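You operate a simulated robot arm through the tools that you are given. There is no shell and no other tool. Be economical: measure what you need, move in short steps, check, and stop when the job is done.

The job below is to be done with a simulated robot arm. You get a single attempt, and the scene is never put back.

JOB
Push the pull-out rod in, then hang each shirt under its owner's plate.
Fine: the name on the shirt's tag is the name on the plate.

The check looks at the end state, three seconds after you hand in, the way a careful person would. Anything else that was tipped, shoved, dropped, spilled or broken makes it a failure. Flat cloth is picked up by pressing the open fingertips on it (5 to 10 N) and closing them slowly along it; thin cloth reads only 2 to 8 mm in the jaws.

ROBOT AND FRAMES
A 7-joint arm with a two-finger parallel gripper, fixed in place. Base frame: the origin is at the foot of the arm, x ahead of it, y to its left, z up. Readings come in m, degrees, newtons and seconds.
With the tool pointing down near the work surface it reaches from about 0.34 to 0.78 m from the base axis. Its first joint turns from -143.0 to 143.0 degrees. Payload 3 kg.
The TCP is the grasp point between the finger pads, 0.03 m short of the fingertips. In the tool frame z runs along the fingers and y along their closing line. The gripper opens to 0.11 m. The fingers are 0.02 m wide and 0.01 m thick; the gripper's body (0.048 by 0.112 m) begins 0.055 m behind the TCP.
Orientation is that of the tool frame in the base frame, as a unit quaternion [w, x, y, z]. With the fingers straight down and closing along the base's y, the tool's x points along the base's -x, its y along +y and its z along -z.

CONTROLS
- The arm moves only by the tool jog_arm. Its argument "moves" is a list of rows, each a list of 3 entries, a list of its own where there are three numbers: the shift along the base's x, y, z in m, then the turn, a rotation vector about the base's x, y, z in degrees, then the gripper command, from -1 (fully open) to 1 (shut), values between in proportion. In form: [[[dx, dy, dz], [rx, ry, rz], grip], ...]. A call has 1 to 8 rows; each row shifts and turns the commanded pose from where the row before left it. Each row takes 0.2 s and may step no farther than 0.05 m and 8.6 degrees from the row before; otherwise, or with a gripper value out of range, the whole call is refused. A pose out of reach is approached as far as the arm can. The call stops where the force on the tool passes 40 N (or 10 N more than at its start, if that is more) or the arm is blocked; 0.2 s more then pass. Each finger travels about 0.153 m/s and halts on what it meets, pressing with about 39 N; the grip force reading is that of the motor and also rises with nothing between the fingers. The clock runs only during rows and for 0.2 s after the last one: add rows that do not move to give the fingers time. It gives the time, the measured TCP pose, the force on the tool (base axes), the opening and the grip force at its end, in the units of the frame above (readings bear some noise), with the torque about the TCP (base axes, N m) and any sound that the robot's microphone picked up, and new pictures: "show" is both (left out), scene, wrist or none.
- Cameras (640 x 400 px; columns grow to the right, rows downward): "scene" is fixed at [0.2223, -0.497, 1.8701]; the picture's right is [0.68, -0.73, 0.00], its down [-0.62, -0.58, -0.53] and it looks along [0.39, 0.36, -0.85] (base axes); focal length 294 px, centre (320, 200). "wrist" rides on the gripper at [0.073, 0.017, -0.103] in the tool frame; the picture's right is [-0.23, 0.97, 0.00], its down [-0.76, -0.18, -0.62] and it looks along [-0.61, -0.14, 0.78] (tool axes); focal length 222 px, centre (320, 200). There is no depth. A picture from a camera that has moved, and an enlarged one, comes with that camera's place and axes in the base frame and with its lens. The place of the scene camera against the robot may be out by one fixed shift of up to 0.012 m in any direction.
- raise_lower(by): slides the trunk up (or, below 0, down) by that many m; the arm rides with it, the base frame stays. It gives what a move gives, with no picture.
- zoom(camera, box): a new picture of the part [left, top, right, bottom] of that camera's present view, enlarged. It takes no simulated time.
- finish_job(): hands the job in; it is judged then, once.

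Go step by step. Nothing tells you positions but the pictures and the camera data: compare them with the known pose of the tool, close in by small moves and look again before you grip or let go. The budget is 120 turns and 200 pictures, counting those below and the enlarged ones. Unless the task says otherwise, let go and move clear before handing in, and close with one line.

The tools are called after "Request:" by a JSON object that holds its "fn" and its "kwargs". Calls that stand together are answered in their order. jog_arm: Moves the arm, as the interface text tells. Its arguments: {"type":"object","properties":{"moves":{"type":"array","items":{"type":"array"}},"show":{"type":"string","enum":["both","scene","wrist","none"]}},"required":["moves"]} The other tools are called the same way: raise_lower (by) slides the trunk up or down; zoom (camera, box) takes an enlarged picture of a part of a camera's view; finish_job () hands the job in.

At the start:

```text
t: 0.0
tool_pos: [0.3376, -0.2289, 1.4948]
tool_rot: [0.001, 0.001, 1.0, -0.001]
wrist_force: [0.1, -0.8, -0.6]
ft_torque: [0.03, -0.01, -0.03]
opening: 0.11
gripper_force: 0.0
trunk travel left (down, up): [-0.469, 0.021]
```

scene: 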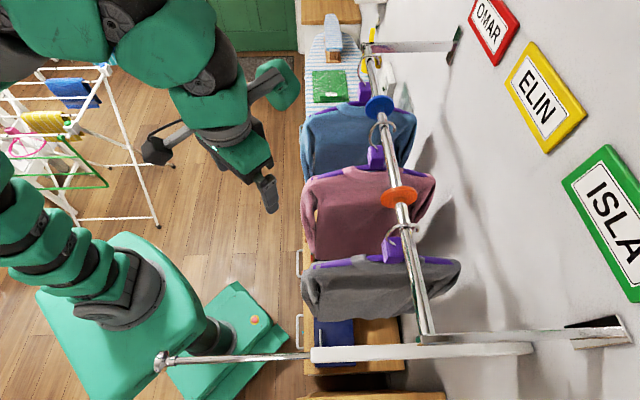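
wrist: 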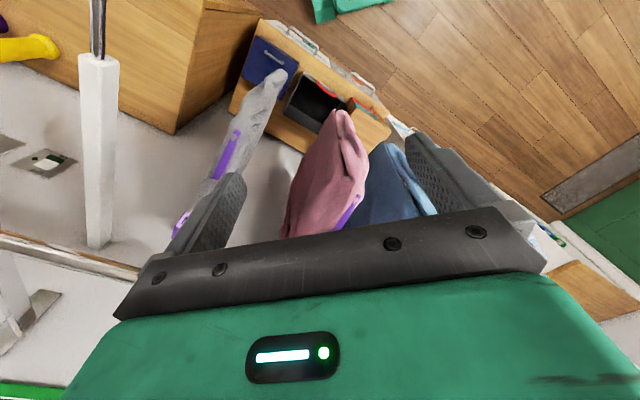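

I see a rail with three shirts (blue, pink, grey), three plates (Omar, Elin, Isla), and a valet rod sticking out toward the robot. I'll zoom in for tags and details.

Request:
{"fn": "zoom", "kwargs": {"camera": "scene", "box": [290, 30, 470, 150]}}

Request:
{"fn": "zoom", "kwargs": {"camera": "scene", "box": [290, 140, 470, 260]}}

Request:
{"fn": "zoom", "kwargs": {"camera": "scene", "box": [290, 220, 560, 400]}}

Request:
{"fn": "zoom", "kwargs": {"camera": "wrist", "box": [140, 40, 460, 240]}}

```text
3.33 times, centred on (380, 90) of scene
camera zoom: at [0.2223, -0.497, 1.8701], right [0.68, -0.73, 0.0], down [-0.62, -0.58, -0.53], along [0.39, 0.36, -0.85], focal length 979 px, centre (120, 567)
```

zoom: 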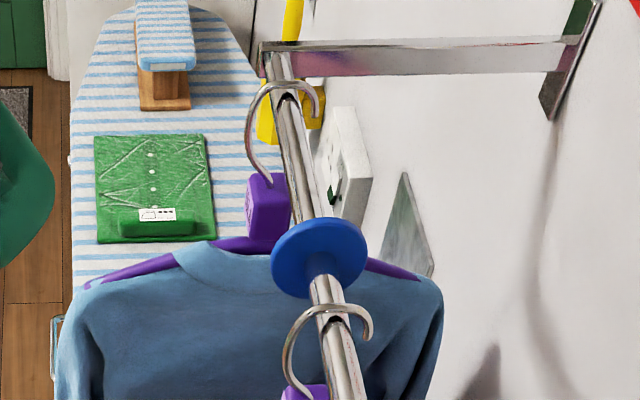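

```text
3.33 times, centred on (380, 200) of scene
camera zoom: at [0.2223, -0.497, 1.8701], right [0.68, -0.73, 0.0], down [-0.62, -0.58, -0.53], along [0.39, 0.36, -0.85], focal length 979 px, centre (120, 200)
```

zoom: 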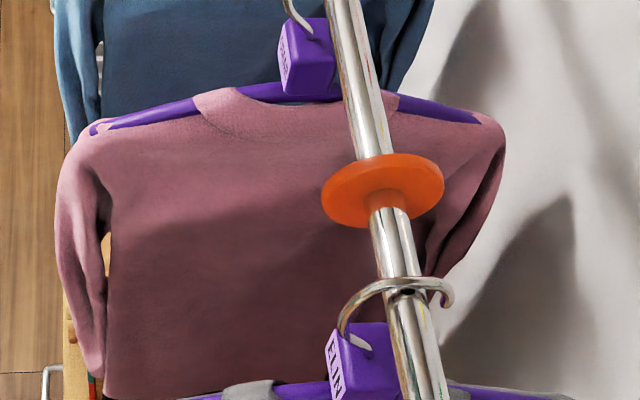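

```text
2.22 times, centred on (425, 310) of scene
camera zoom: at [0.2223, -0.497, 1.8701], right [0.68, -0.73, 0.0], down [-0.62, -0.58, -0.53], along [0.39, 0.36, -0.85], focal length 653 px, centre (87, -44)
```

zoom: 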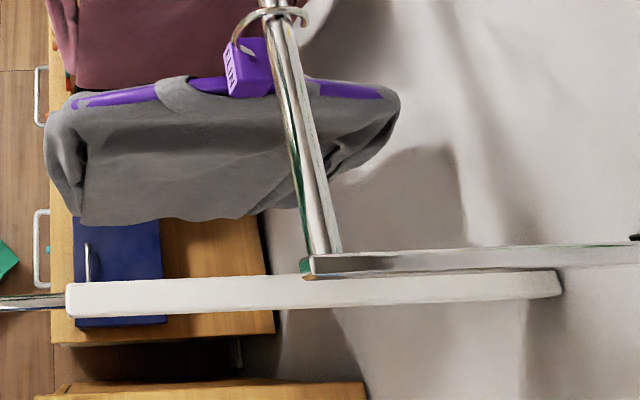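

```text
2.00 times, centred on (300, 140) of wrist
camera zoom: at [0.2673, -0.213, 1.5974], right [0.23, 0.97, 0.0], down [0.76, -0.18, 0.62], along [0.61, -0.14, -0.78], focal length 444 px, centre (360, 320)
```

zoom: 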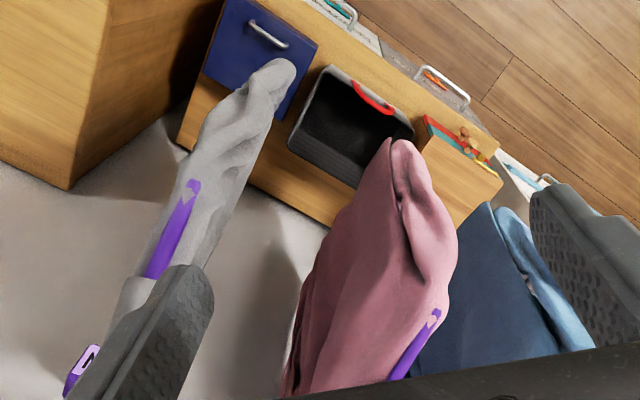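

Request:
{"fn": "zoom", "kwargs": {"camera": "scene", "box": [355, 135, 403, 165]}}

Request:
{"fn": "zoom", "kwargs": {"camera": "scene", "box": [345, 70, 393, 100]}}

Request:
{"fn": "zoom", "kwargs": {"camera": "scene", "box": [310, 65, 358, 95]}}

Request:
{"fn": "zoom", "kwargs": {"camera": "scene", "box": [370, 225, 418, 265]}}

Request:
{"fn": "zoom", "kwargs": {"camera": "scene", "box": [0, 60, 180, 200]}}

```text
13.33 times, centred on (379, 150) of scene
camera zoom: at [0.2223, -0.497, 1.8701], right [0.68, -0.73, 0.0], down [-0.62, -0.58, -0.53], along [0.39, 0.36, -0.85], focal length 3918 px, centre (-467, 867)
```

zoom: 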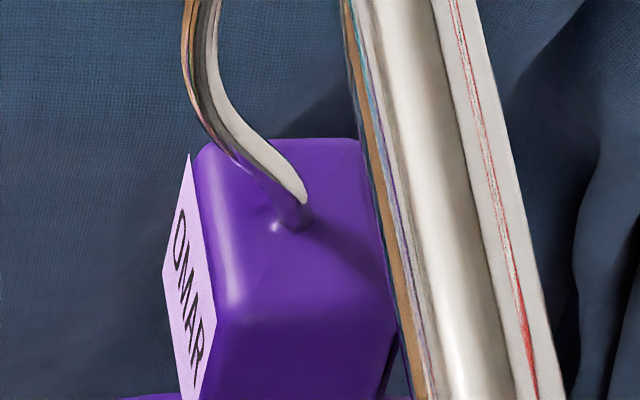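

```text
13.33 times, centred on (369, 85) of scene
camera zoom: at [0.2223, -0.497, 1.8701], right [0.68, -0.73, 0.0], down [-0.62, -0.58, -0.53], along [0.39, 0.36, -0.85], focal length 3918 px, centre (-333, 1733)
```

zoom: 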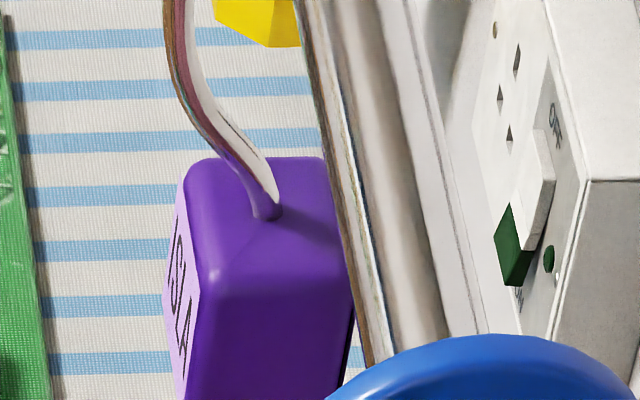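

```text
13.33 times, centred on (334, 80) of scene
camera zoom: at [0.2223, -0.497, 1.8701], right [0.68, -0.73, 0.0], down [-0.62, -0.58, -0.53], along [0.39, 0.36, -0.85], focal length 3918 px, centre (133, 1800)
```

zoom: 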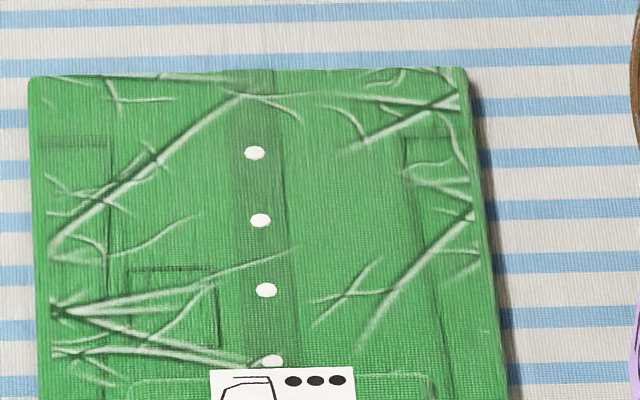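

```text
10.00 times, centred on (394, 245) of scene
camera zoom: at [0.2223, -0.497, 1.8701], right [0.68, -0.73, 0.0], down [-0.62, -0.58, -0.53], along [0.39, 0.36, -0.85], focal length 2938 px, centre (-420, -250)
```

zoom: 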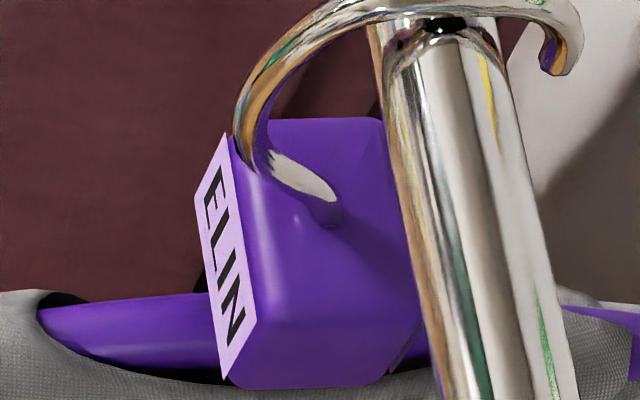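

```text
2.86 times, centred on (90, 130) of scene
camera zoom: at [0.2223, -0.497, 1.8701], right [0.68, -0.73, 0.0], down [-0.62, -0.58, -0.53], along [0.39, 0.36, -0.85], focal length 840 px, centre (977, 400)
```

zoom: 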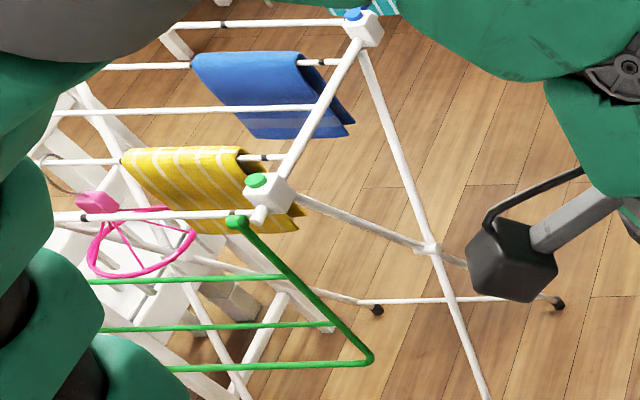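

Blue = ISLA (in Omar's bay), pink = OMAR (in Elin's bay), grey = ELIN (in Isla's bay), so this is a three-way rotation over the divider discs. I'll look at the rod and rail in the wrist view.

Request:
{"fn": "zoom", "kwargs": {"camera": "wrist", "box": [0, 150, 240, 300]}}

Request:
{"fn": "zoom", "kwargs": {"camera": "scene", "box": [130, 300, 370, 400]}}

Request:
{"fn": "jog_arm", "kwargs": {"moves": [[[0, 0, 0.02], [0, 0, 0], -1], [[0, 0, 0], [0, 0, -8.5], -1], [[0, 0, 0], [0, 0, -8.5], -1], [[0, 0, 0], [0, 0, -8.5], -1], [[0, 0, 0], [0, 0, -8.5], -1], [[0, 0, 0], [0, 0, -8.5], -1]]}}

```text
2.67 times, centred on (120, 225) of wrist
camera zoom: at [0.2673, -0.213, 1.5974], right [0.23, 0.97, 0.0], down [0.76, -0.18, 0.62], along [0.61, -0.14, -0.78], focal length 592 px, centre (853, 133)
```

zoom: 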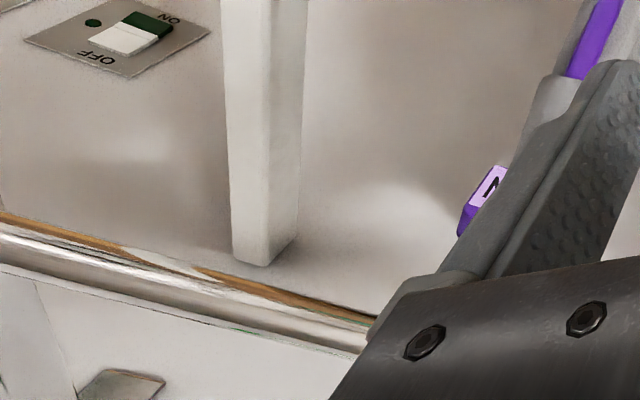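

```text
2.67 times, centred on (250, 350) of scene
camera zoom: at [0.2223, -0.497, 1.8701], right [0.68, -0.73, 0.0], down [-0.62, -0.58, -0.53], along [0.39, 0.36, -0.85], focal length 784 px, centre (507, -200)
```

zoom: 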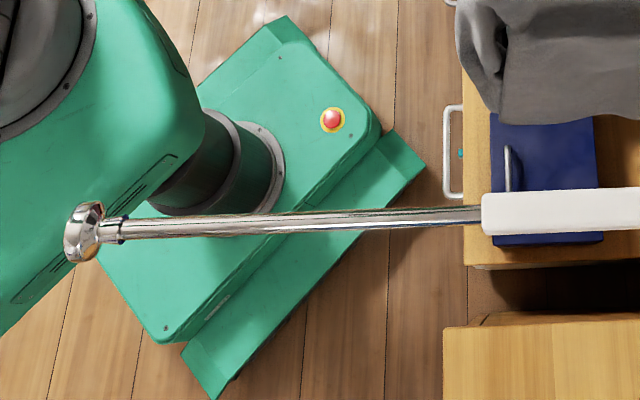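

```text
t: 1.4
tool_pos: [0.3382, -0.2276, 1.5035]
tool_rot: [0.0, 0.365, 0.931, 0.0]
wrist_force: [0.2, -0.1, 0.0]
ft_torque: [0.0, 0.03, 0.01]
opening: 0.1098
gripper_force: 0.1
out of reach, approached as far as the arm can: row 1
trunk travel left (down, up): [-0.469, 0.021]
camera wrist: at [0.2981, -0.1681, 1.6076], right [0.83, 0.56, 0.0], down [0.44, -0.65, 0.62], along [0.35, -0.52, -0.78], focal length 222 px, centre (320, 200)
```

scene: 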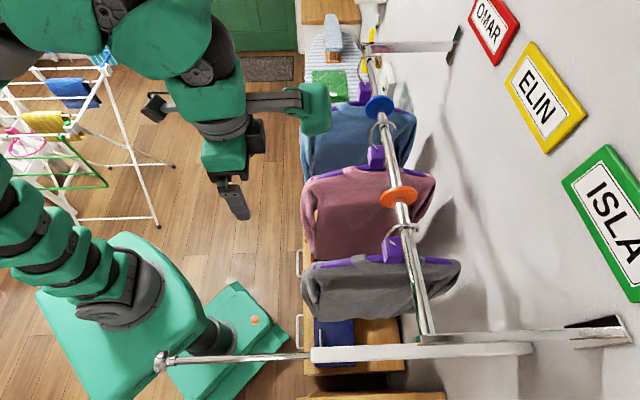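
wrist: 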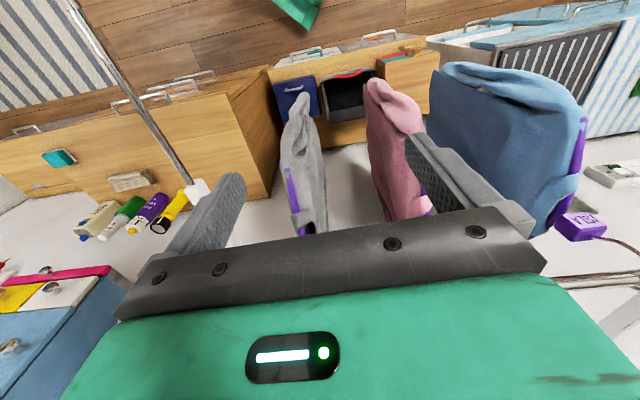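

Rail seems at z≈1.44, running along about (0.71,0.70); pull-out rod lies at z≈1.3 along (0.7,-0.7). I'll move above the rod and look again.

Request:
{"fn": "jog_arm", "kwargs": {"moves": [[[-0.03, -0.02, 0], [0, 0, -2.5], -1], [[-0.03, -0.025, 0], [0, 0, 0], -1], [[-0.03, -0.025, 0], [0, 0, 0], -1], [[-0.03, -0.025, 0], [0, 0, 0], -1], [[-0.03, -0.025, -0.01], [0, 0, 0], -1], [[-0.02, -0.02, -0.02], [0, 0, 0], -1]]}}

```text
t: 2.8
tool_pos: [0.1666, -0.3709, 1.4754]
tool_rot: [0.0, 0.384, 0.923, -0.001]
wrist_force: [0.7, 0.1, -0.2]
ft_torque: [-0.02, -0.03, -0.04]
opening: 0.11
gripper_force: 0.1
trunk travel left (down, up): [-0.469, 0.021]
camera wrist: at [0.1288, -0.3081, 1.5781], right [0.85, 0.53, 0.0], down [0.41, -0.66, 0.62], along [0.33, -0.53, -0.78], focal length 222 px, centre (320, 200)
```

scene: 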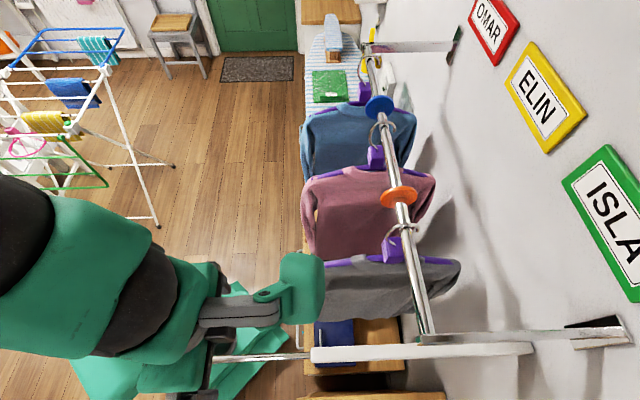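
wrist: 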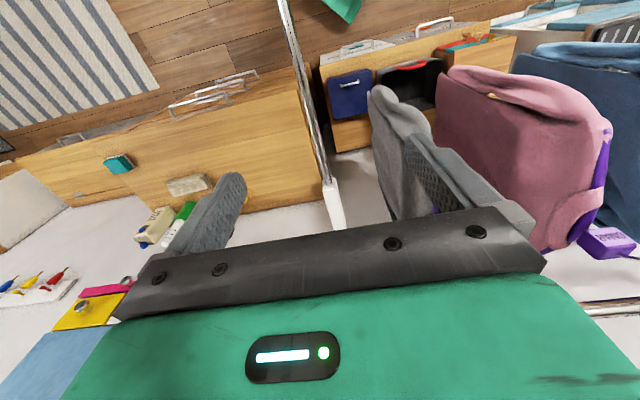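

Rod z≈1.312, the TCP is nearly above its line. I'll shift a little back and descend to it, then look.

Request:
{"fn": "jog_arm", "kwargs": {"moves": [[[-0.025, 0.012, -0.02], [0, 0, 0], -1], [[-0.012, 0.006, -0.04], [0, 0, 0], -1], [[0, 0, -0.04], [0, 0, 0], -1], [[0, 0, -0.03], [0, 0, 0], -1]]}}

```text
t: 3.8
tool_pos: [0.1327, -0.3522, 1.3441]
tool_rot: [-0.001, 0.384, 0.923, 0.001]
wrist_force: [-0.2, 0.3, 0.3]
ft_torque: [0.03, 0.01, -0.01]
opening: 0.11
gripper_force: 0.1
trunk travel left (down, up): [-0.469, 0.021]
camera wrist: at [0.0938, -0.2904, 1.4464], right [0.85, 0.53, 0.0], down [0.41, -0.67, 0.62], along [0.33, -0.53, -0.78], focal length 222 px, centre (320, 200)
```

scene: 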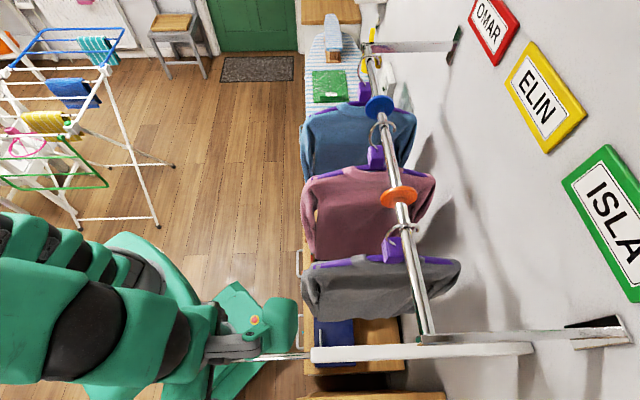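
wrist: 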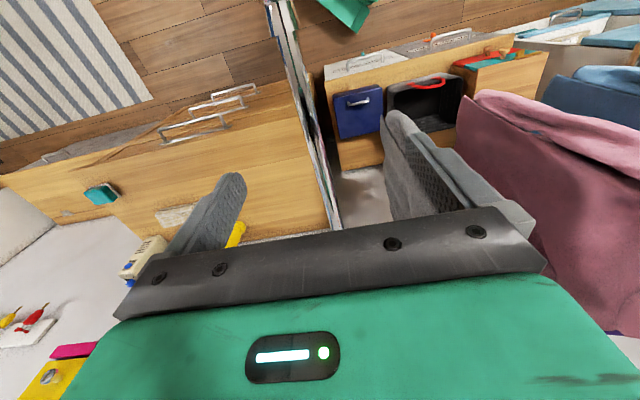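

The rod lies between the fingers. Descend 3 cm and close.

Request:
{"fn": "jog_arm", "kwargs": {"moves": [[[0, 0, -0.032], [0, 0, 0], -1], [[0, 0, 0], [0, 0, 0], 0.0], [[0, 0, 0], [0, 0, 0], 0.4], [[0, 0, 0], [0, 0, 0], 0.7], [[0, 0, 0], [0, 0, 0], 1], [[0, 0, 0], [0, 0, 0], 1]]}}

```text
t: 5.2
tool_pos: [0.131, -0.353, 1.3129]
tool_rot: [0.0, 0.383, 0.924, 0.0]
wrist_force: [-8.1, -8.5, -1.4]
ft_torque: [-0.13, 0.03, 0.02]
opening: 0.0112
gripper_force: 45.0
trunk travel left (down, up): [-0.469, 0.021]
camera wrist: at [0.0927, -0.2908, 1.4156], right [0.85, 0.53, 0.0], down [0.41, -0.66, 0.62], along [0.33, -0.53, -0.78], focal length 222 px, centre (320, 200)
```

scene: 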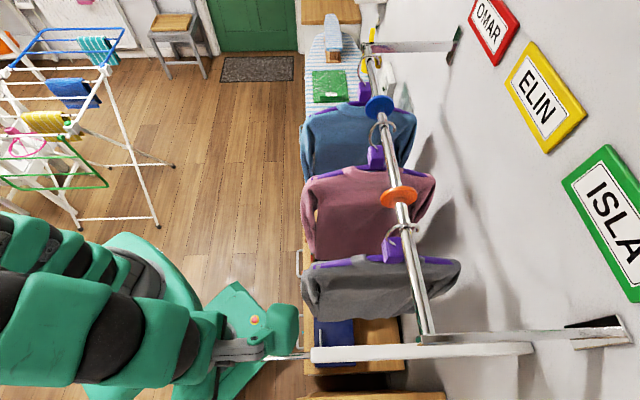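
wrist: 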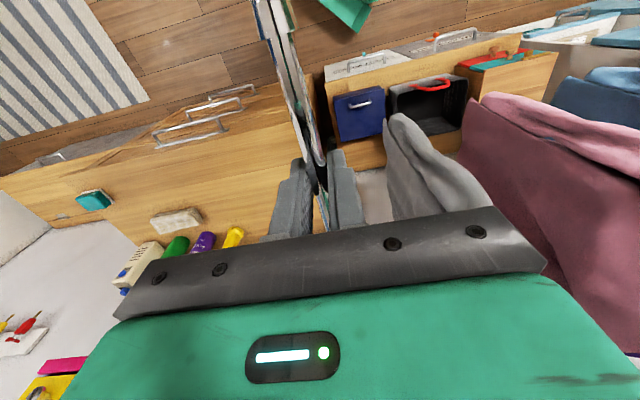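

Rod gripped (11 mm). Push along (0.707,-0.707) for about 11 cm.

Request:
{"fn": "jog_arm", "kwargs": {"moves": [[[0.008, -0.012, 0], [0, 0, 0], 1], [[0.014, -0.014, 0], [0, 0, 0], 1], [[0.014, -0.014, 0], [0, 0, 0], 1], [[0.014, -0.014, 0], [0, 0, 0], 1], [[0.014, -0.014, 0], [0, 0, 0], 1], [[0.014, -0.014, 0], [0, 0, 0], 1]]}}

```text
t: 6.6
tool_pos: [0.2113, -0.4335, 1.3129]
tool_rot: [0.0, 0.383, 0.924, 0.001]
wrist_force: [4.7, 2.1, -23.1]
ft_torque: [0.34, 0.35, 0.04]
opening: 0.0114
gripper_force: 45.3
trunk travel left (down, up): [-0.469, 0.021]
camera wrist: at [0.1731, -0.3713, 1.4158], right [0.85, 0.53, 0.0], down [0.41, -0.67, 0.62], along [0.33, -0.53, -0.78], focal length 222 px, centre (320, 200)
```

scene: 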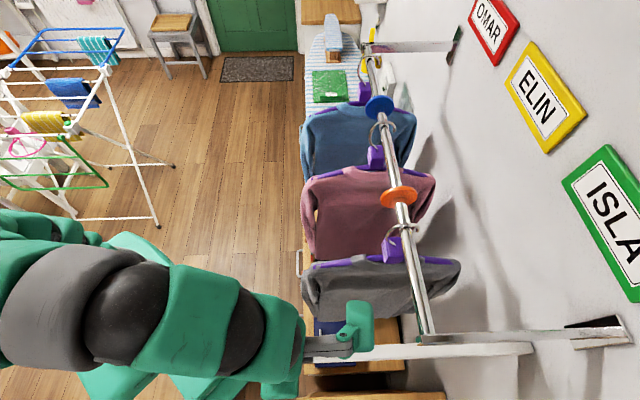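
wrist: 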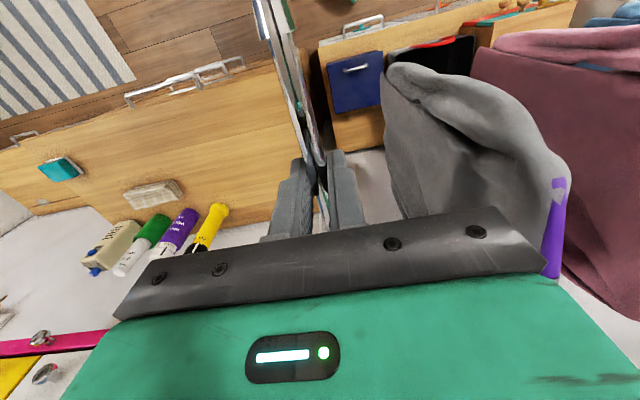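

Pushed about 11 cm; release, raise, and move back to see the knob.

Request:
{"fn": "jog_arm", "kwargs": {"moves": [[[0, 0, 0], [0, 0, 0], 0], [[0, 0, 0], [0, 0, 0], -0.5], [[0, 0, 0.05], [0, 0, 0], -0.5], [[-0.01, 0.01, 0.05], [0, 0, 0], -0.5], [[-0.03, 0.03, 0.03], [0, 0, 0], -0.5], [[-0.03, 0.03, 0], [0, 0, 0], -0.5], [[-0.03, 0.03, 0], [0, 0, 0], -0.5]]}}

```text
refused: row 4 steps farther than a row can; nothing moved
```

Request:
{"fn": "jog_arm", "kwargs": {"moves": [[[0, 0, 0], [0, 0, 0], 0], [[0, 0, 0], [0, 0, 0], -0.5], [[0, 0, 0.045], [0, 0, 0], -0.5], [[-0.01, 0.01, 0.045], [0, 0, 0], -0.5], [[-0.03, 0.03, 0.02], [0, 0, 0], -0.5], [[-0.03, 0.03, 0], [0, 0, 0], -0.5], [[-0.03, 0.03, 0], [0, 0, 0], -0.5]]}}

```text
t: 8.2
tool_pos: [0.1097, -0.3316, 1.4237]
tool_rot: [-0.001, 0.383, 0.924, 0.0]
wrist_force: [0.0, -1.3, -0.1]
ft_torque: [0.07, 0.01, -0.01]
opening: 0.0825
gripper_force: 0.1
trunk travel left (down, up): [-0.469, 0.021]
camera wrist: at [0.0711, -0.2696, 1.5255], right [0.85, 0.53, 0.0], down [0.41, -0.67, 0.62], along [0.33, -0.53, -0.78], focal length 222 px, centre (320, 200)
```

scene: 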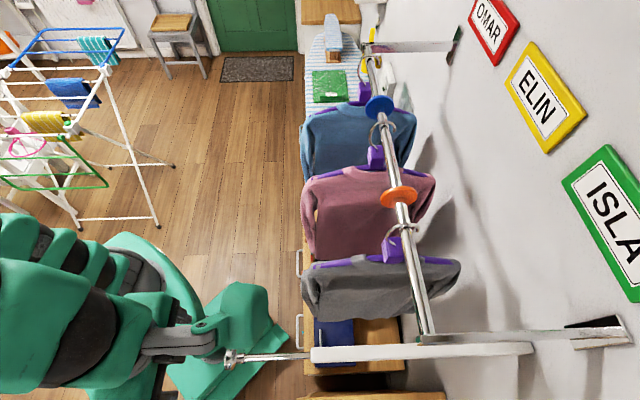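
wrist: 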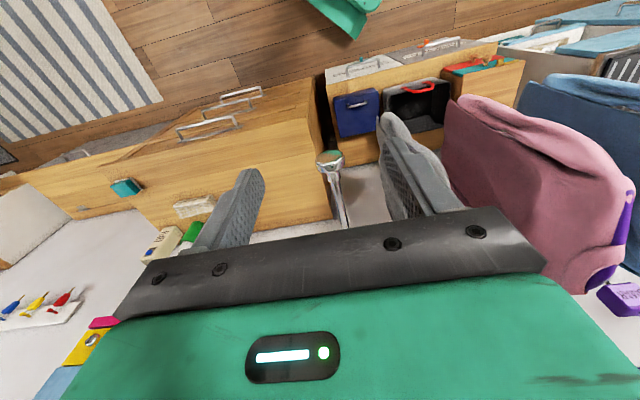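

Knob at about (0.144,-0.366,1.31); the tool is 5 cm behind it. Close fingers, descend behind it, push.

Request:
{"fn": "jog_arm", "kwargs": {"moves": [[[-0.003, 0.003, 0], [0, 0, 0], 1], [[0, 0, 0], [0, 0, 0], 1], [[0, 0, -0.04], [0, 0, 0], 1], [[0, 0, -0.04], [0, 0, 0], 1], [[0, 0, -0.03], [0, 0, 0], 1]]}}

Request:
{"fn": "jog_arm", "kwargs": {"moves": [[[0.015, -0.015, 0], [0, 0, 0], 1], [[0.012, -0.012, 0], [0, 0, 0], 1], [[0.012, -0.012, 0], [0, 0, 0], 1], [[0.012, -0.012, 0], [0, 0, 0], 1], [[0.012, -0.012, 0], [0, 0, 0], 1], [[0.012, -0.012, 0], [0, 0, 0], 1]]}}

```text
t: 9.4
tool_pos: [0.1087, -0.3336, 1.3113]
tool_rot: [0.001, 0.383, 0.924, 0.0]
wrist_force: [0.2, -1.1, 0.7]
ft_torque: [0.02, 0.0, 0.04]
opening: 0.0
gripper_force: 37.9
trunk travel left (down, up): [-0.469, 0.021]
camera wrist: at [0.0695, -0.2708, 1.4141], right [0.85, 0.53, 0.0], down [0.41, -0.66, 0.62], along [0.33, -0.53, -0.78], focal length 222 px, centre (320, 200)
```

scene: 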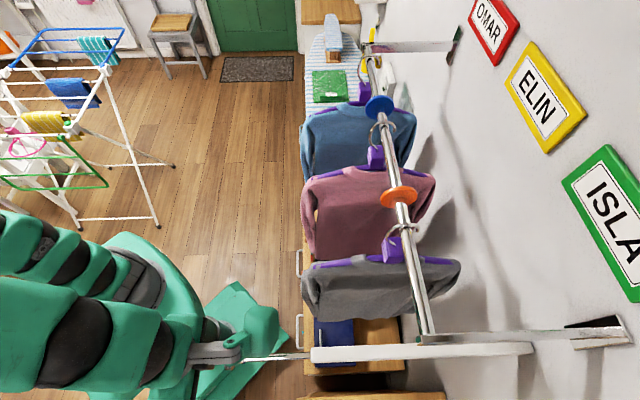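
wrist: 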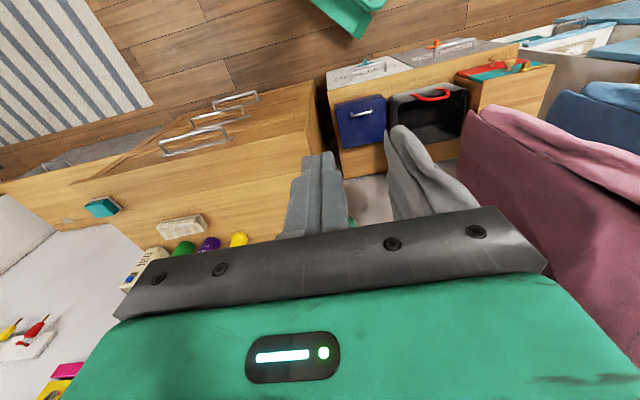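

```text
t: 10.8
tool_pos: [0.1801, -0.4046, 1.3119]
tool_rot: [-0.001, 0.383, 0.924, 0.0]
wrist_force: [-0.2, -0.1, 0.1]
ft_torque: [0.01, 0.02, 0.01]
opening: 0.0
gripper_force: 37.6
trunk travel left (down, up): [-0.469, 0.021]
camera wrist: at [0.1423, -0.3433, 1.4149], right [0.85, 0.53, 0.0], down [0.41, -0.66, 0.62], along [0.33, -0.53, -0.78], focal length 222 px, centre (320, 200)
```

scene: 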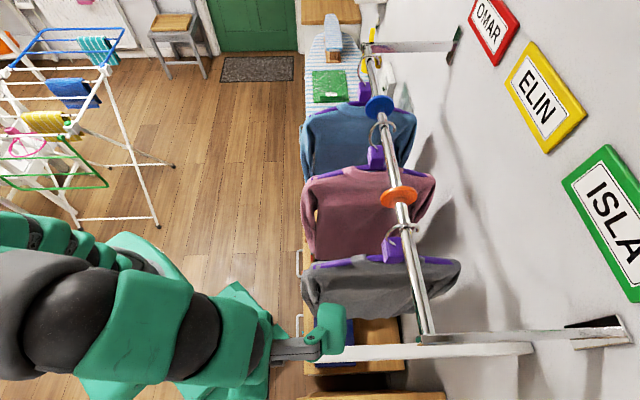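
wrist: 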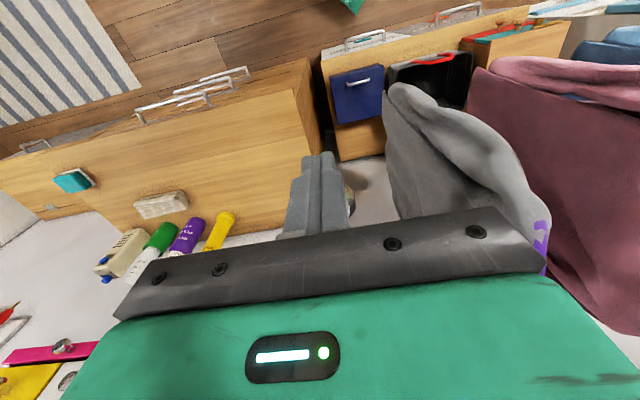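

Knob is ahead of the fingers, slightly to the +e side. Continue pushing until it stops.

Request:
{"fn": "jog_arm", "kwargs": {"moves": [[[0.012, -0.01, 0], [0, 0, 0], 1], [[0.01, -0.01, 0], [0, 0, 0], 1], [[0.01, -0.01, 0], [0, 0, 0], 1], [[0.006, -0.006, 0], [0, 0, 0], 1], [[0.006, -0.006, 0], [0, 0, 0], 1], [[0.006, -0.006, 0], [0, 0, 0], 1]]}}

```text
t: 11.4
tool_pos: [0.1923, -0.4155, 1.3121]
tool_rot: [-0.005, 0.384, 0.923, 0.004]
wrist_force: [-24.7, 28.3, 9.7]
ft_torque: [-0.12, 0.02, 0.04]
opening: 0.0
gripper_force: 37.6
trunk travel left (down, up): [-0.469, 0.021]
stopped in row 2: the force on the tool passed its limit at 57 N (the readings are from after the stop); the commanded pose is now the measured one
camera wrist: at [0.1552, -0.3546, 1.4163], right [0.85, 0.53, 0.0], down [0.42, -0.67, 0.61], along [0.32, -0.52, -0.79], focal length 222 px, centre (320, 200)
```

scene: 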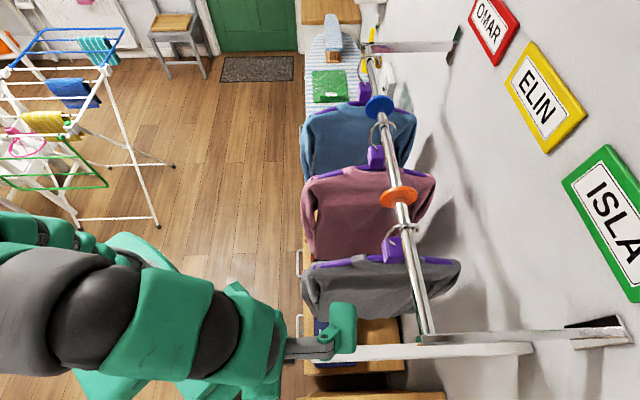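
wrist: 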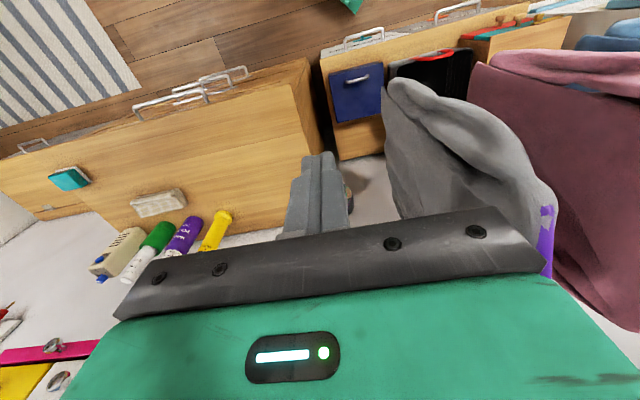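

Solid stop. Back off and look at whether the knob sits at the sleeve.

Request:
{"fn": "jog_arm", "kwargs": {"moves": [[[-0.02, 0.02, 0], [0, 0, 0], 1], [[-0.03, 0.03, 0.02], [0, 0, 0], 1], [[-0.025, 0.025, 0.03], [0, 0, 0], -0.5], [[0, 0, 0.04], [0, 0, 0], -0.5], [[0, 0, 0.04], [0, 0, 0], -0.5]]}}

Request:
{"fn": "zoom", "kwargs": {"camera": "scene", "box": [240, 310, 400, 400]}}

```text
t: 12.6
tool_pos: [0.1235, -0.3458, 1.4409]
tool_rot: [-0.004, 0.384, 0.923, 0.002]
wrist_force: [-0.2, 0.2, 0.3]
ft_torque: [0.0, 0.01, 0.02]
opening: 0.0824
gripper_force: 0.2
trunk travel left (down, up): [-0.469, 0.021]
camera wrist: at [0.0863, -0.2833, 1.5439], right [0.85, 0.53, 0.0], down [0.42, -0.67, 0.61], along [0.32, -0.52, -0.79], focal length 222 px, centre (320, 200)
```

scene: 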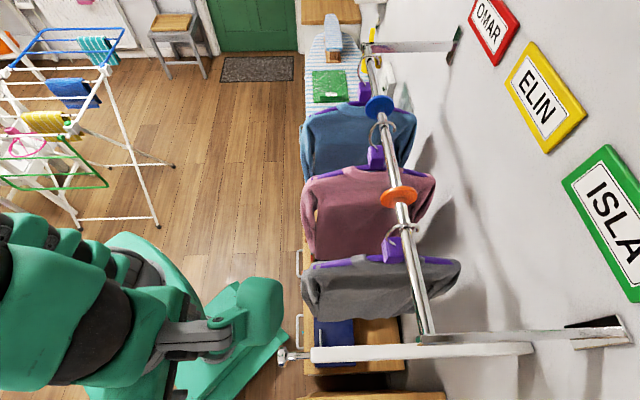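
wrist: 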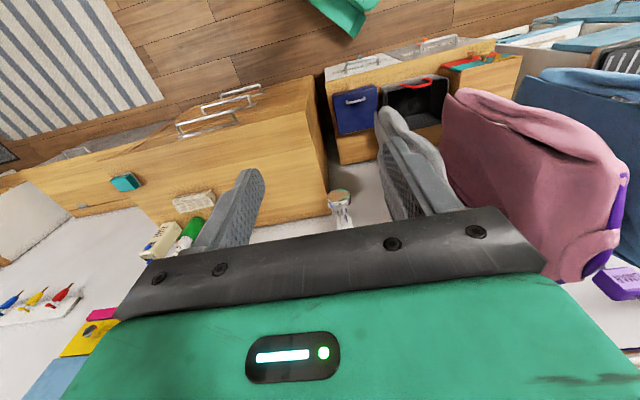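

```text
4.00 times, centred on (320, 355) of scene
camera zoom: at [0.2223, -0.497, 1.8701], right [0.68, -0.73, 0.0], down [-0.62, -0.58, -0.53], along [0.39, 0.36, -0.85], focal length 1175 px, centre (320, -420)
```

zoom: 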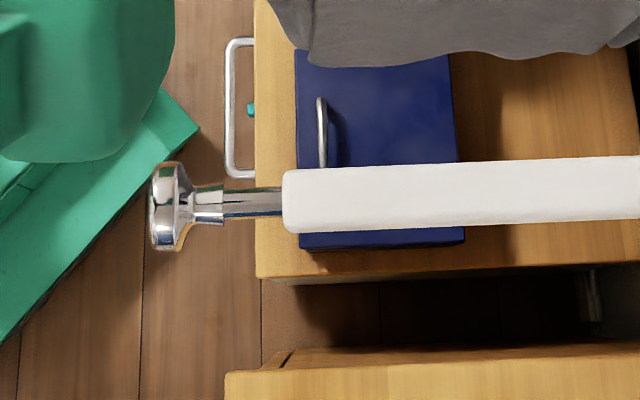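

About 2 cm of rod remains outside. I'll push once more slowly to test whether this is the end stop.

Request:
{"fn": "jog_arm", "kwargs": {"moves": [[[0.003, 0.001, 0], [0, 0, 0], 1], [[0.001, 0.001, -0.04], [0, 0, 0], 1], [[0, 0, -0.045], [0, 0, 0], 1], [[0, 0, -0.044], [0, 0, 0], 1], [[0.02, -0.02, 0], [0, 0, 0], 1], [[0.02, -0.02, 0], [0, 0, 0], 1]], "show": "none"}}

Request:
{"fn": "jog_arm", "kwargs": {"moves": [[[0.007, -0.007, 0], [0, 0, 0], 1], [[0.003, -0.003, 0], [0, 0, 0], 1], [[0.002, -0.002, 0], [0, 0, 0], 1], [[0.002, -0.002, 0], [0, 0, 0], 1], [[0.002, -0.002, 0], [0, 0, 0], 1], [[0.002, -0.002, 0], [0, 0, 0], 1], [[0.002, -0.002, 0], [0, 0, 0], 1], [[0.002, -0.002, 0], [0, 0, 0], 1]], "show": "none"}}

```text
t: 14.0
tool_pos: [0.1687, -0.3828, 1.3138]
tool_rot: [-0.004, 0.384, 0.923, 0.002]
wrist_force: [0.9, -0.4, -0.8]
ft_torque: [-0.02, 0.0, 0.02]
opening: 0.0003
gripper_force: 38.3
trunk travel left (down, up): [-0.469, 0.021]
```

```text
t: 15.8
tool_pos: [0.1891, -0.4054, 1.3121]
tool_rot: [-0.005, 0.384, 0.923, 0.003]
wrist_force: [-0.9, 0.2, -0.5]
ft_torque: [0.0, 0.02, 0.02]
opening: 0.0
gripper_force: 37.6
trunk travel left (down, up): [-0.469, 0.021]
```

Request:
{"fn": "jog_arm", "kwargs": {"moves": [[[0.002, -0.002, 0], [0, 0, 0], 1], [[0.002, -0.002, 0], [0, 0, 0], 1], [[0.002, -0.002, 0], [0, 0, 0], 1], [[0.002, -0.002, 0], [0, 0, 0], 1], [[0.002, -0.002, 0], [0, 0, 0], 1], [[0.002, -0.002, 0], [0, 0, 0], 1], [[0.002, -0.002, 0], [0, 0, 0], 1], [[0.002, -0.002, 0], [0, 0, 0], 1]], "show": "none"}}

```text
t: 17.2
tool_pos: [0.1957, -0.4126, 1.3123]
tool_rot: [-0.008, 0.383, 0.924, 0.005]
wrist_force: [-17.6, 21.7, 2.4]
ft_torque: [-0.04, -0.01, -0.02]
opening: 0.0
gripper_force: 37.1
trunk travel left (down, up): [-0.469, 0.021]
stopped in row 7: the force on the tool passed its limit at 43 N (the readings are from after the stop); the commanded pose is now the measured one
```

That is the end stop, so the rod is in. Now I'll back away to open space and reorient the tool to point horizontally at the wall with the camera above.

Request:
{"fn": "jog_arm", "kwargs": {"moves": [[[-0.03, 0.03, 0], [0, 0, 0], 1], [[-0.02, 0.02, 0.04], [0, 0, 0], -1], [[0.02, 0.03, 0.03], [0, 0, 0], -1], [[0.03, 0.03, 0.02], [0, 0, 0], -1], [[0.03, 0.03, 0], [0, 0, 0], -1], [[0.03, 0.03, 0], [0, 0, 0], -1], [[0.03, 0.02, 0], [0, 0, 0], -1], [[0.03, 0, 0], [0, 0, 0], -1]], "show": "none"}}

Request:
{"fn": "jog_arm", "kwargs": {"moves": [[[0, 0, 0], [0, 0, 8.5], -1], [[0, 0, 0], [0, 0, 8.5], -1], [[0, 0, 0], [0, 0, 8.5], -1], [[0, 0, 0], [0, 0, 8.5], -1], [[0, 0, 0], [0, 0, 8.5], -1], [[0, 0, 0], [0, 0, 8.5], -1], [[0, 0, 0], [0, 0, 8.5], -1], [[0, 0, 0], [0, 0, 8.5], -1]], "show": "none"}}

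Request:
{"fn": "jog_arm", "kwargs": {"moves": [[[0, 0, 0], [0, 0, 8.5], -1], [[0, 0, 0], [0, 0, 8.5], -1], [[0, 0, 0], [0, 0, 8.5], -1], [[0, 0, 0], [0, 0, 8.5], -1], [[0, 0, 0], [0, 0, 8.5], -1], [[0, 0, 0], [0, 0, 8.5], -1], [[0, 0, 0], [0, 0, 8.5], -1], [[0, 0, 0], [0, 0, 8.5], -1]]}}

```text
t: 19.0
tool_pos: [0.3195, -0.2241, 1.401]
tool_rot: [-0.007, 0.384, 0.923, 0.005]
wrist_force: [-0.7, -0.3, -0.4]
ft_torque: [-0.02, 0.02, 0.0]
opening: 0.1102
gripper_force: 0.1
trunk travel left (down, up): [-0.469, 0.021]
```

```text
t: 20.8
tool_pos: [0.319, -0.225, 1.4022]
tool_rot: [-0.01, -0.2, 0.98, 0.0]
wrist_force: [0.3, 0.2, 0.7]
ft_torque: [0.02, 0.0, -0.01]
opening: 0.1099
gripper_force: 0.0
trunk travel left (down, up): [-0.469, 0.021]
```

```text
t: 22.6
tool_pos: [0.3203, -0.2255, 1.4019]
tool_rot: [0.006, 0.714, -0.7, 0.006]
wrist_force: [-0.2, -0.2, -0.6]
ft_torque: [-0.03, -0.01, 0.02]
opening: 0.1102
gripper_force: 0.0
trunk travel left (down, up): [-0.469, 0.021]
camera wrist: at [0.3051, -0.2969, 1.5056], right [-0.98, 0.21, 0.0], down [0.16, 0.78, 0.61], along [0.13, 0.6, -0.79], focal length 222 px, centre (320, 200)
```

scene: 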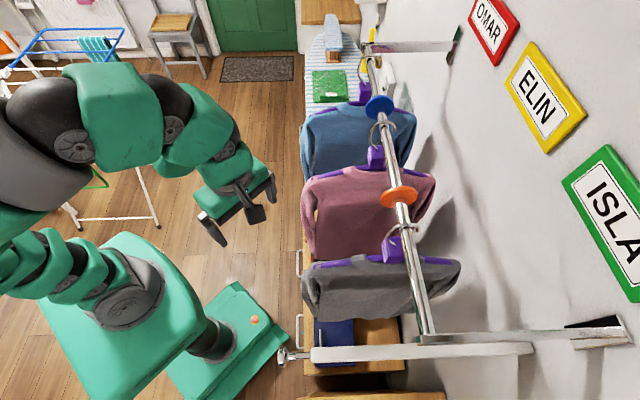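
wrist: 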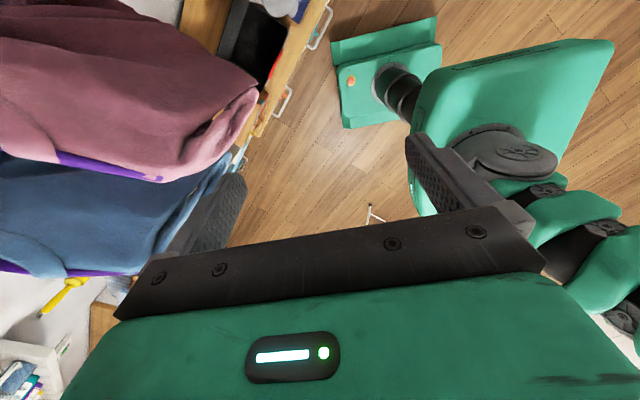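

Yaw another 44°, then pitch to horizontal while shifting toward the grey shirt's front at z≈1.46.

Request:
{"fn": "jog_arm", "kwargs": {"moves": [[[0, 0, 0.02], [0, 0, 8.5], -1], [[0, 0, 0.02], [0, 0, 8.5], -1], [[0, 0, 0.01], [0, 0, 8.5], -1], [[0, 0, 0.01], [0, 0, 8.5], -1], [[0, 0, 0], [0, 0, 8.5], -1], [[0, 0, 0], [0, 0, 1.8], -1], [[0, -0.02, 0], [-6, -6, 0], -1], [[0, -0.02, 0], [-6, -6, 0], -1]], "show": "none"}}

Request:
{"fn": "jog_arm", "kwargs": {"moves": [[[0.005, -0.02, 0], [-6, -6, 0], -1], [[0.005, -0.02, 0], [-6, -6, 0], -1], [[0.005, -0.02, 0], [-6, -6, 0], -1], [[0.005, -0.02, 0], [-6, -6, 0], -1], [[0.005, -0.01, 0], [-6, -6, 0], -1]]}}

```text
t: 24.4
tool_pos: [0.3198, -0.2657, 1.4621]
tool_rot: [0.061, 0.913, -0.376, 0.144]
wrist_force: [-0.6, 0.8, -0.4]
ft_torque: [-0.01, -0.02, 0.01]
opening: 0.1099
gripper_force: 0.0
trunk travel left (down, up): [-0.469, 0.021]
```

```text
t: 25.6
tool_pos: [0.3456, -0.3552, 1.4606]
tool_rot: [0.194, 0.799, -0.329, 0.464]
wrist_force: [0.8, -0.3, -0.5]
ft_torque: [0.03, -0.02, 0.0]
opening: 0.11
gripper_force: 0.1
trunk travel left (down, up): [-0.469, 0.021]
camera wrist: at [0.296, -0.3304, 1.574], right [-0.77, -0.61, -0.19], down [-0.53, 0.77, -0.36], along [0.37, -0.17, -0.91], focal length 222 px, centre (320, 200)
```

scene: 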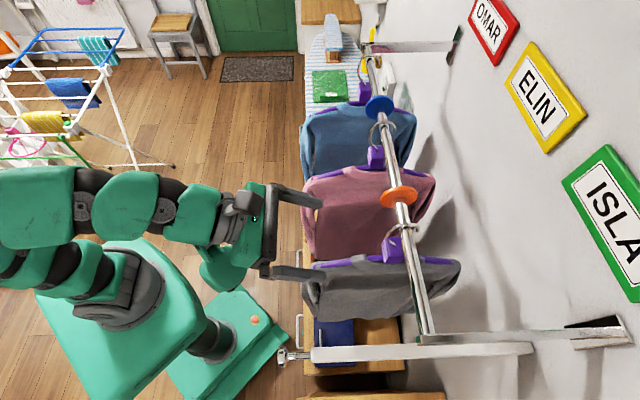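
wrist: 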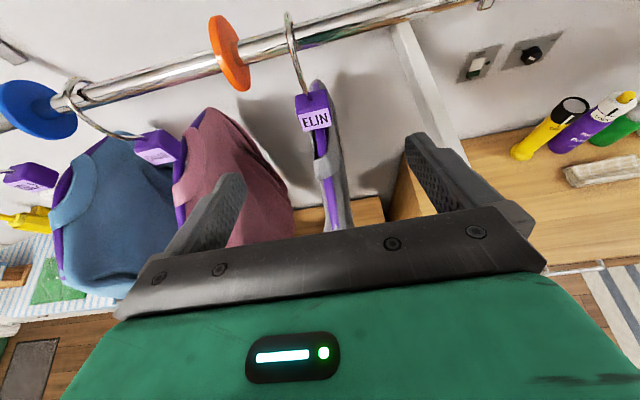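

The view is ideal: ELIN's block at about (0.47,-0.457,1.355), rail z≈1.445. I'll level the tool by 10° and move to a pre-grasp 8 cm in front of the block.

Request:
{"fn": "jog_arm", "kwargs": {"moves": [[[0.016, -0.01, 0], [-3.55, -3.55, 0], -1], [[0.016, -0.01, -0.02], [-3.5, -3.5, 0], -1], [[0.016, -0.01, -0.02], [0, 0, 0], -1], [[0.016, -0.01, -0.02], [0, 0, 0], -1], [[0, 0, -0.01], [0, 0, 0], -1]]}}

```text
t: 26.8
tool_pos: [0.4081, -0.394, 1.3918]
tool_rot: [0.224, 0.756, -0.312, 0.531]
wrist_force: [0.1, 0.0, -0.2]
ft_torque: [0.01, -0.01, 0.05]
opening: 0.1099
gripper_force: 0.1
trunk travel left (down, up): [-0.469, 0.021]
camera wrist: at [0.3462, -0.3552, 1.4942], right [-0.74, -0.64, -0.21], down [-0.47, 0.72, -0.51], along [0.47, -0.28, -0.84], focal length 222 px, centre (320, 200)
```

scene: 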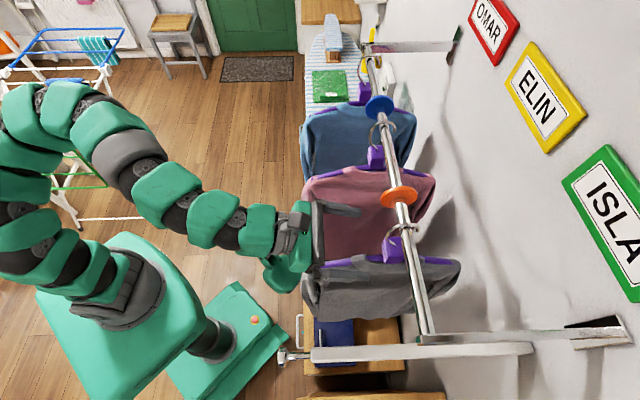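
wrist: 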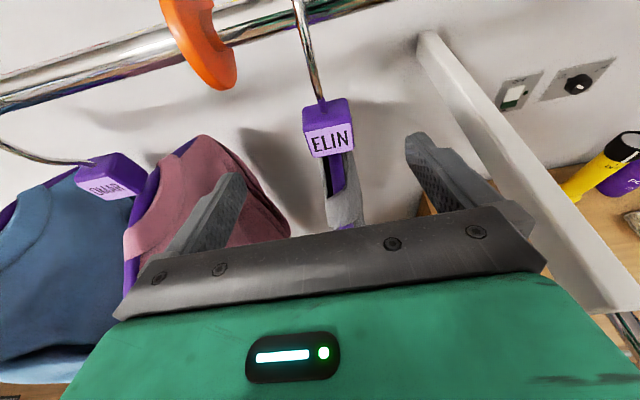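

Block tag face at w≈0.642, z≈1.356. Advance over the block.

Request:
{"fn": "jog_arm", "kwargs": {"moves": [[[0.0137, -0.0157, -0.011], [0, 0, 0], -1], [[0.0137, -0.0157, -0.011], [0, 0, 0], -1], [[0.0137, -0.0157, -0.009], [0, 0, 0], -1], [[0.0137, -0.0157, -0.007], [0, 0, 0], -1]]}}

```text
t: 27.8
tool_pos: [0.465, -0.4574, 1.3541]
tool_rot: [0.223, 0.755, -0.312, 0.532]
wrist_force: [-0.2, -0.1, -0.1]
ft_torque: [-0.01, -0.02, 0.0]
opening: 0.1098
gripper_force: 0.1
trunk travel left (down, up): [-0.469, 0.021]
camera wrist: at [0.4022, -0.4186, 1.4555], right [-0.74, -0.63, -0.21], down [-0.47, 0.72, -0.51], along [0.47, -0.28, -0.83], focal length 222 px, centre (320, 200)
```

scene: 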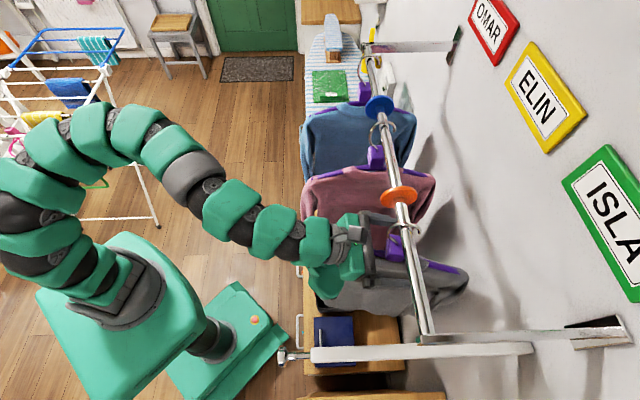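
wrist: 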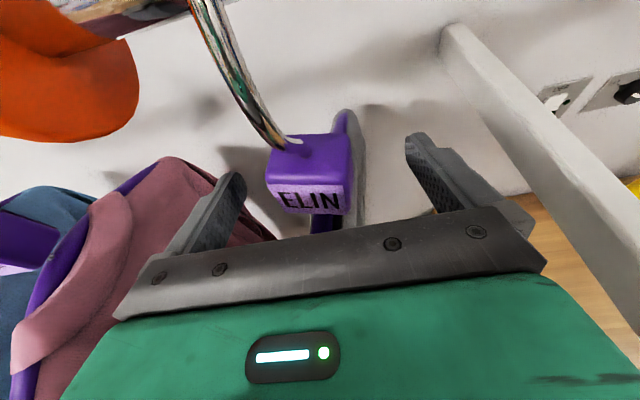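

Block is between the fingers. Close slowly.

Request:
{"fn": "jog_arm", "kwargs": {"moves": [[[0.002, 0.002, 0], [0, 0, 0], -0.3], [[0, 0, 0], [0, 0, 0], 0.1], [[0, 0, 0], [0, 0, 0], 0.4], [[0, 0, 0], [0, 0, 0], 0.7], [[0, 0, 0], [0, 0, 0], 1], [[0, 0, 0], [0, 0, 0], 1]]}}

```text
t: 29.2
tool_pos: [0.4657, -0.4553, 1.3537]
tool_rot: [0.222, 0.755, -0.311, 0.532]
wrist_force: [0.4, -1.6, 2.5]
ft_torque: [0.16, 0.03, 0.02]
opening: 0.0457
gripper_force: 38.5
trunk travel left (down, up): [-0.469, 0.021]
camera wrist: at [0.4032, -0.4166, 1.4557], right [-0.74, -0.63, -0.21], down [-0.47, 0.72, -0.51], along [0.47, -0.28, -0.83], focal length 222 px, centre (320, 200)
```

scene: 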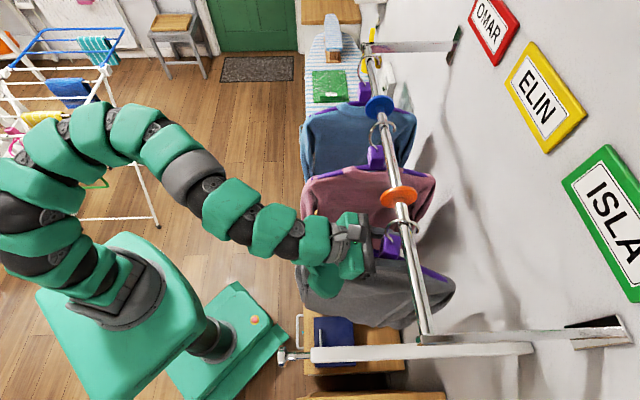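
wrist: 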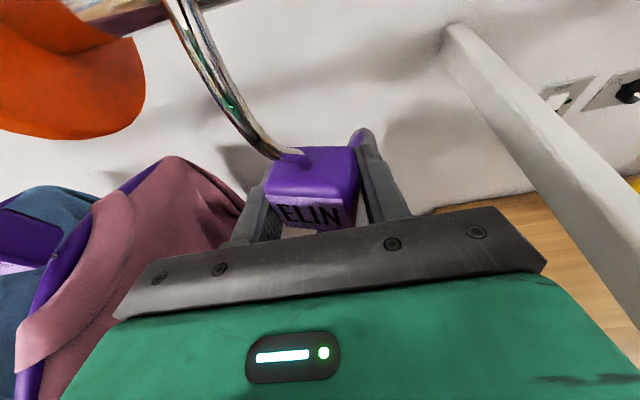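

Gripped (46 mm block). Lift 6 cm straight up.

Request:
{"fn": "jog_arm", "kwargs": {"moves": [[[0, 0, 0.012], [0, 0, 0], 1], [[0, 0, 0.012], [0, 0, 0], 1], [[0, 0, 0.012], [0, 0, 0], 1], [[0, 0, 0.012], [0, 0, 0], 1], [[0, 0, 0.012], [0, 0, 0], 1]]}}

Request:
{"fn": "zoom", "kwargs": {"camera": "scene", "box": [330, 160, 480, 280]}}

```text
t: 30.4
tool_pos: [0.4628, -0.4543, 1.4072]
tool_rot: [0.223, 0.757, -0.312, 0.528]
wrist_force: [-13.8, 17.4, -10.5]
ft_torque: [-0.81, -0.6, 0.02]
opening: 0.0455
gripper_force: 39.2
trunk travel left (down, up): [-0.469, 0.021]
stopped in row 5: the force on the tool passed its limit at 47 N (the readings are from after the stop); the commanded pose is now the measured one
camera wrist: at [0.4008, -0.4158, 1.5099], right [-0.75, -0.63, -0.21], down [-0.47, 0.72, -0.5], along [0.47, -0.28, -0.84], focal length 222 px, centre (320, 200)
```

scene: 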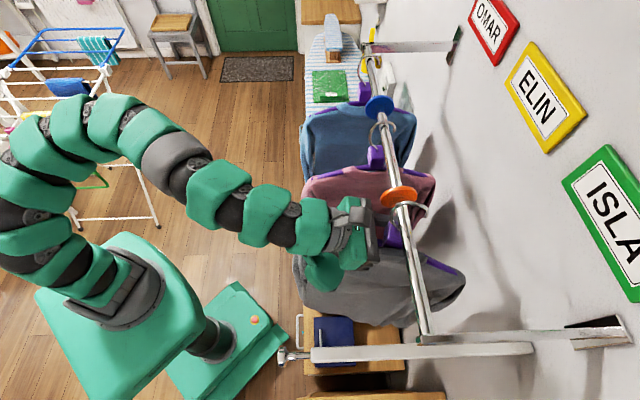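
wrist: 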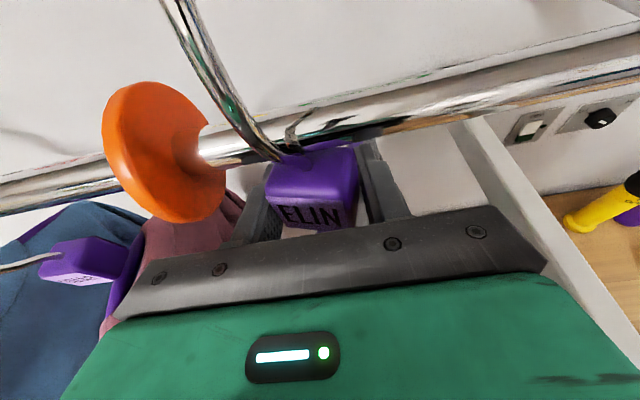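

```text
3.33 times, centred on (405, 220) of scene
camera zoom: at [0.2223, -0.497, 1.8701], right [0.68, -0.73, 0.0], down [-0.62, -0.58, -0.53], along [0.39, 0.36, -0.85], focal length 979 px, centre (37, 133)
```

zoom: 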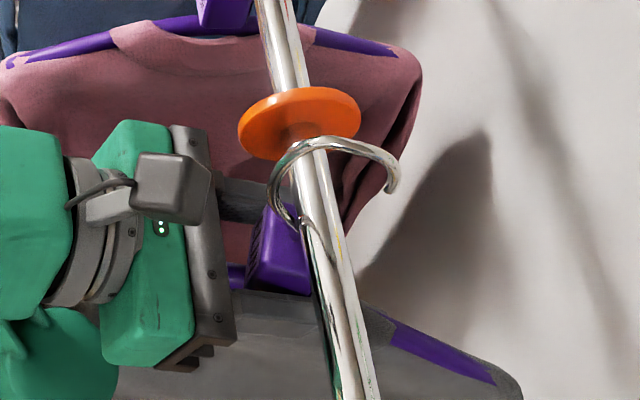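

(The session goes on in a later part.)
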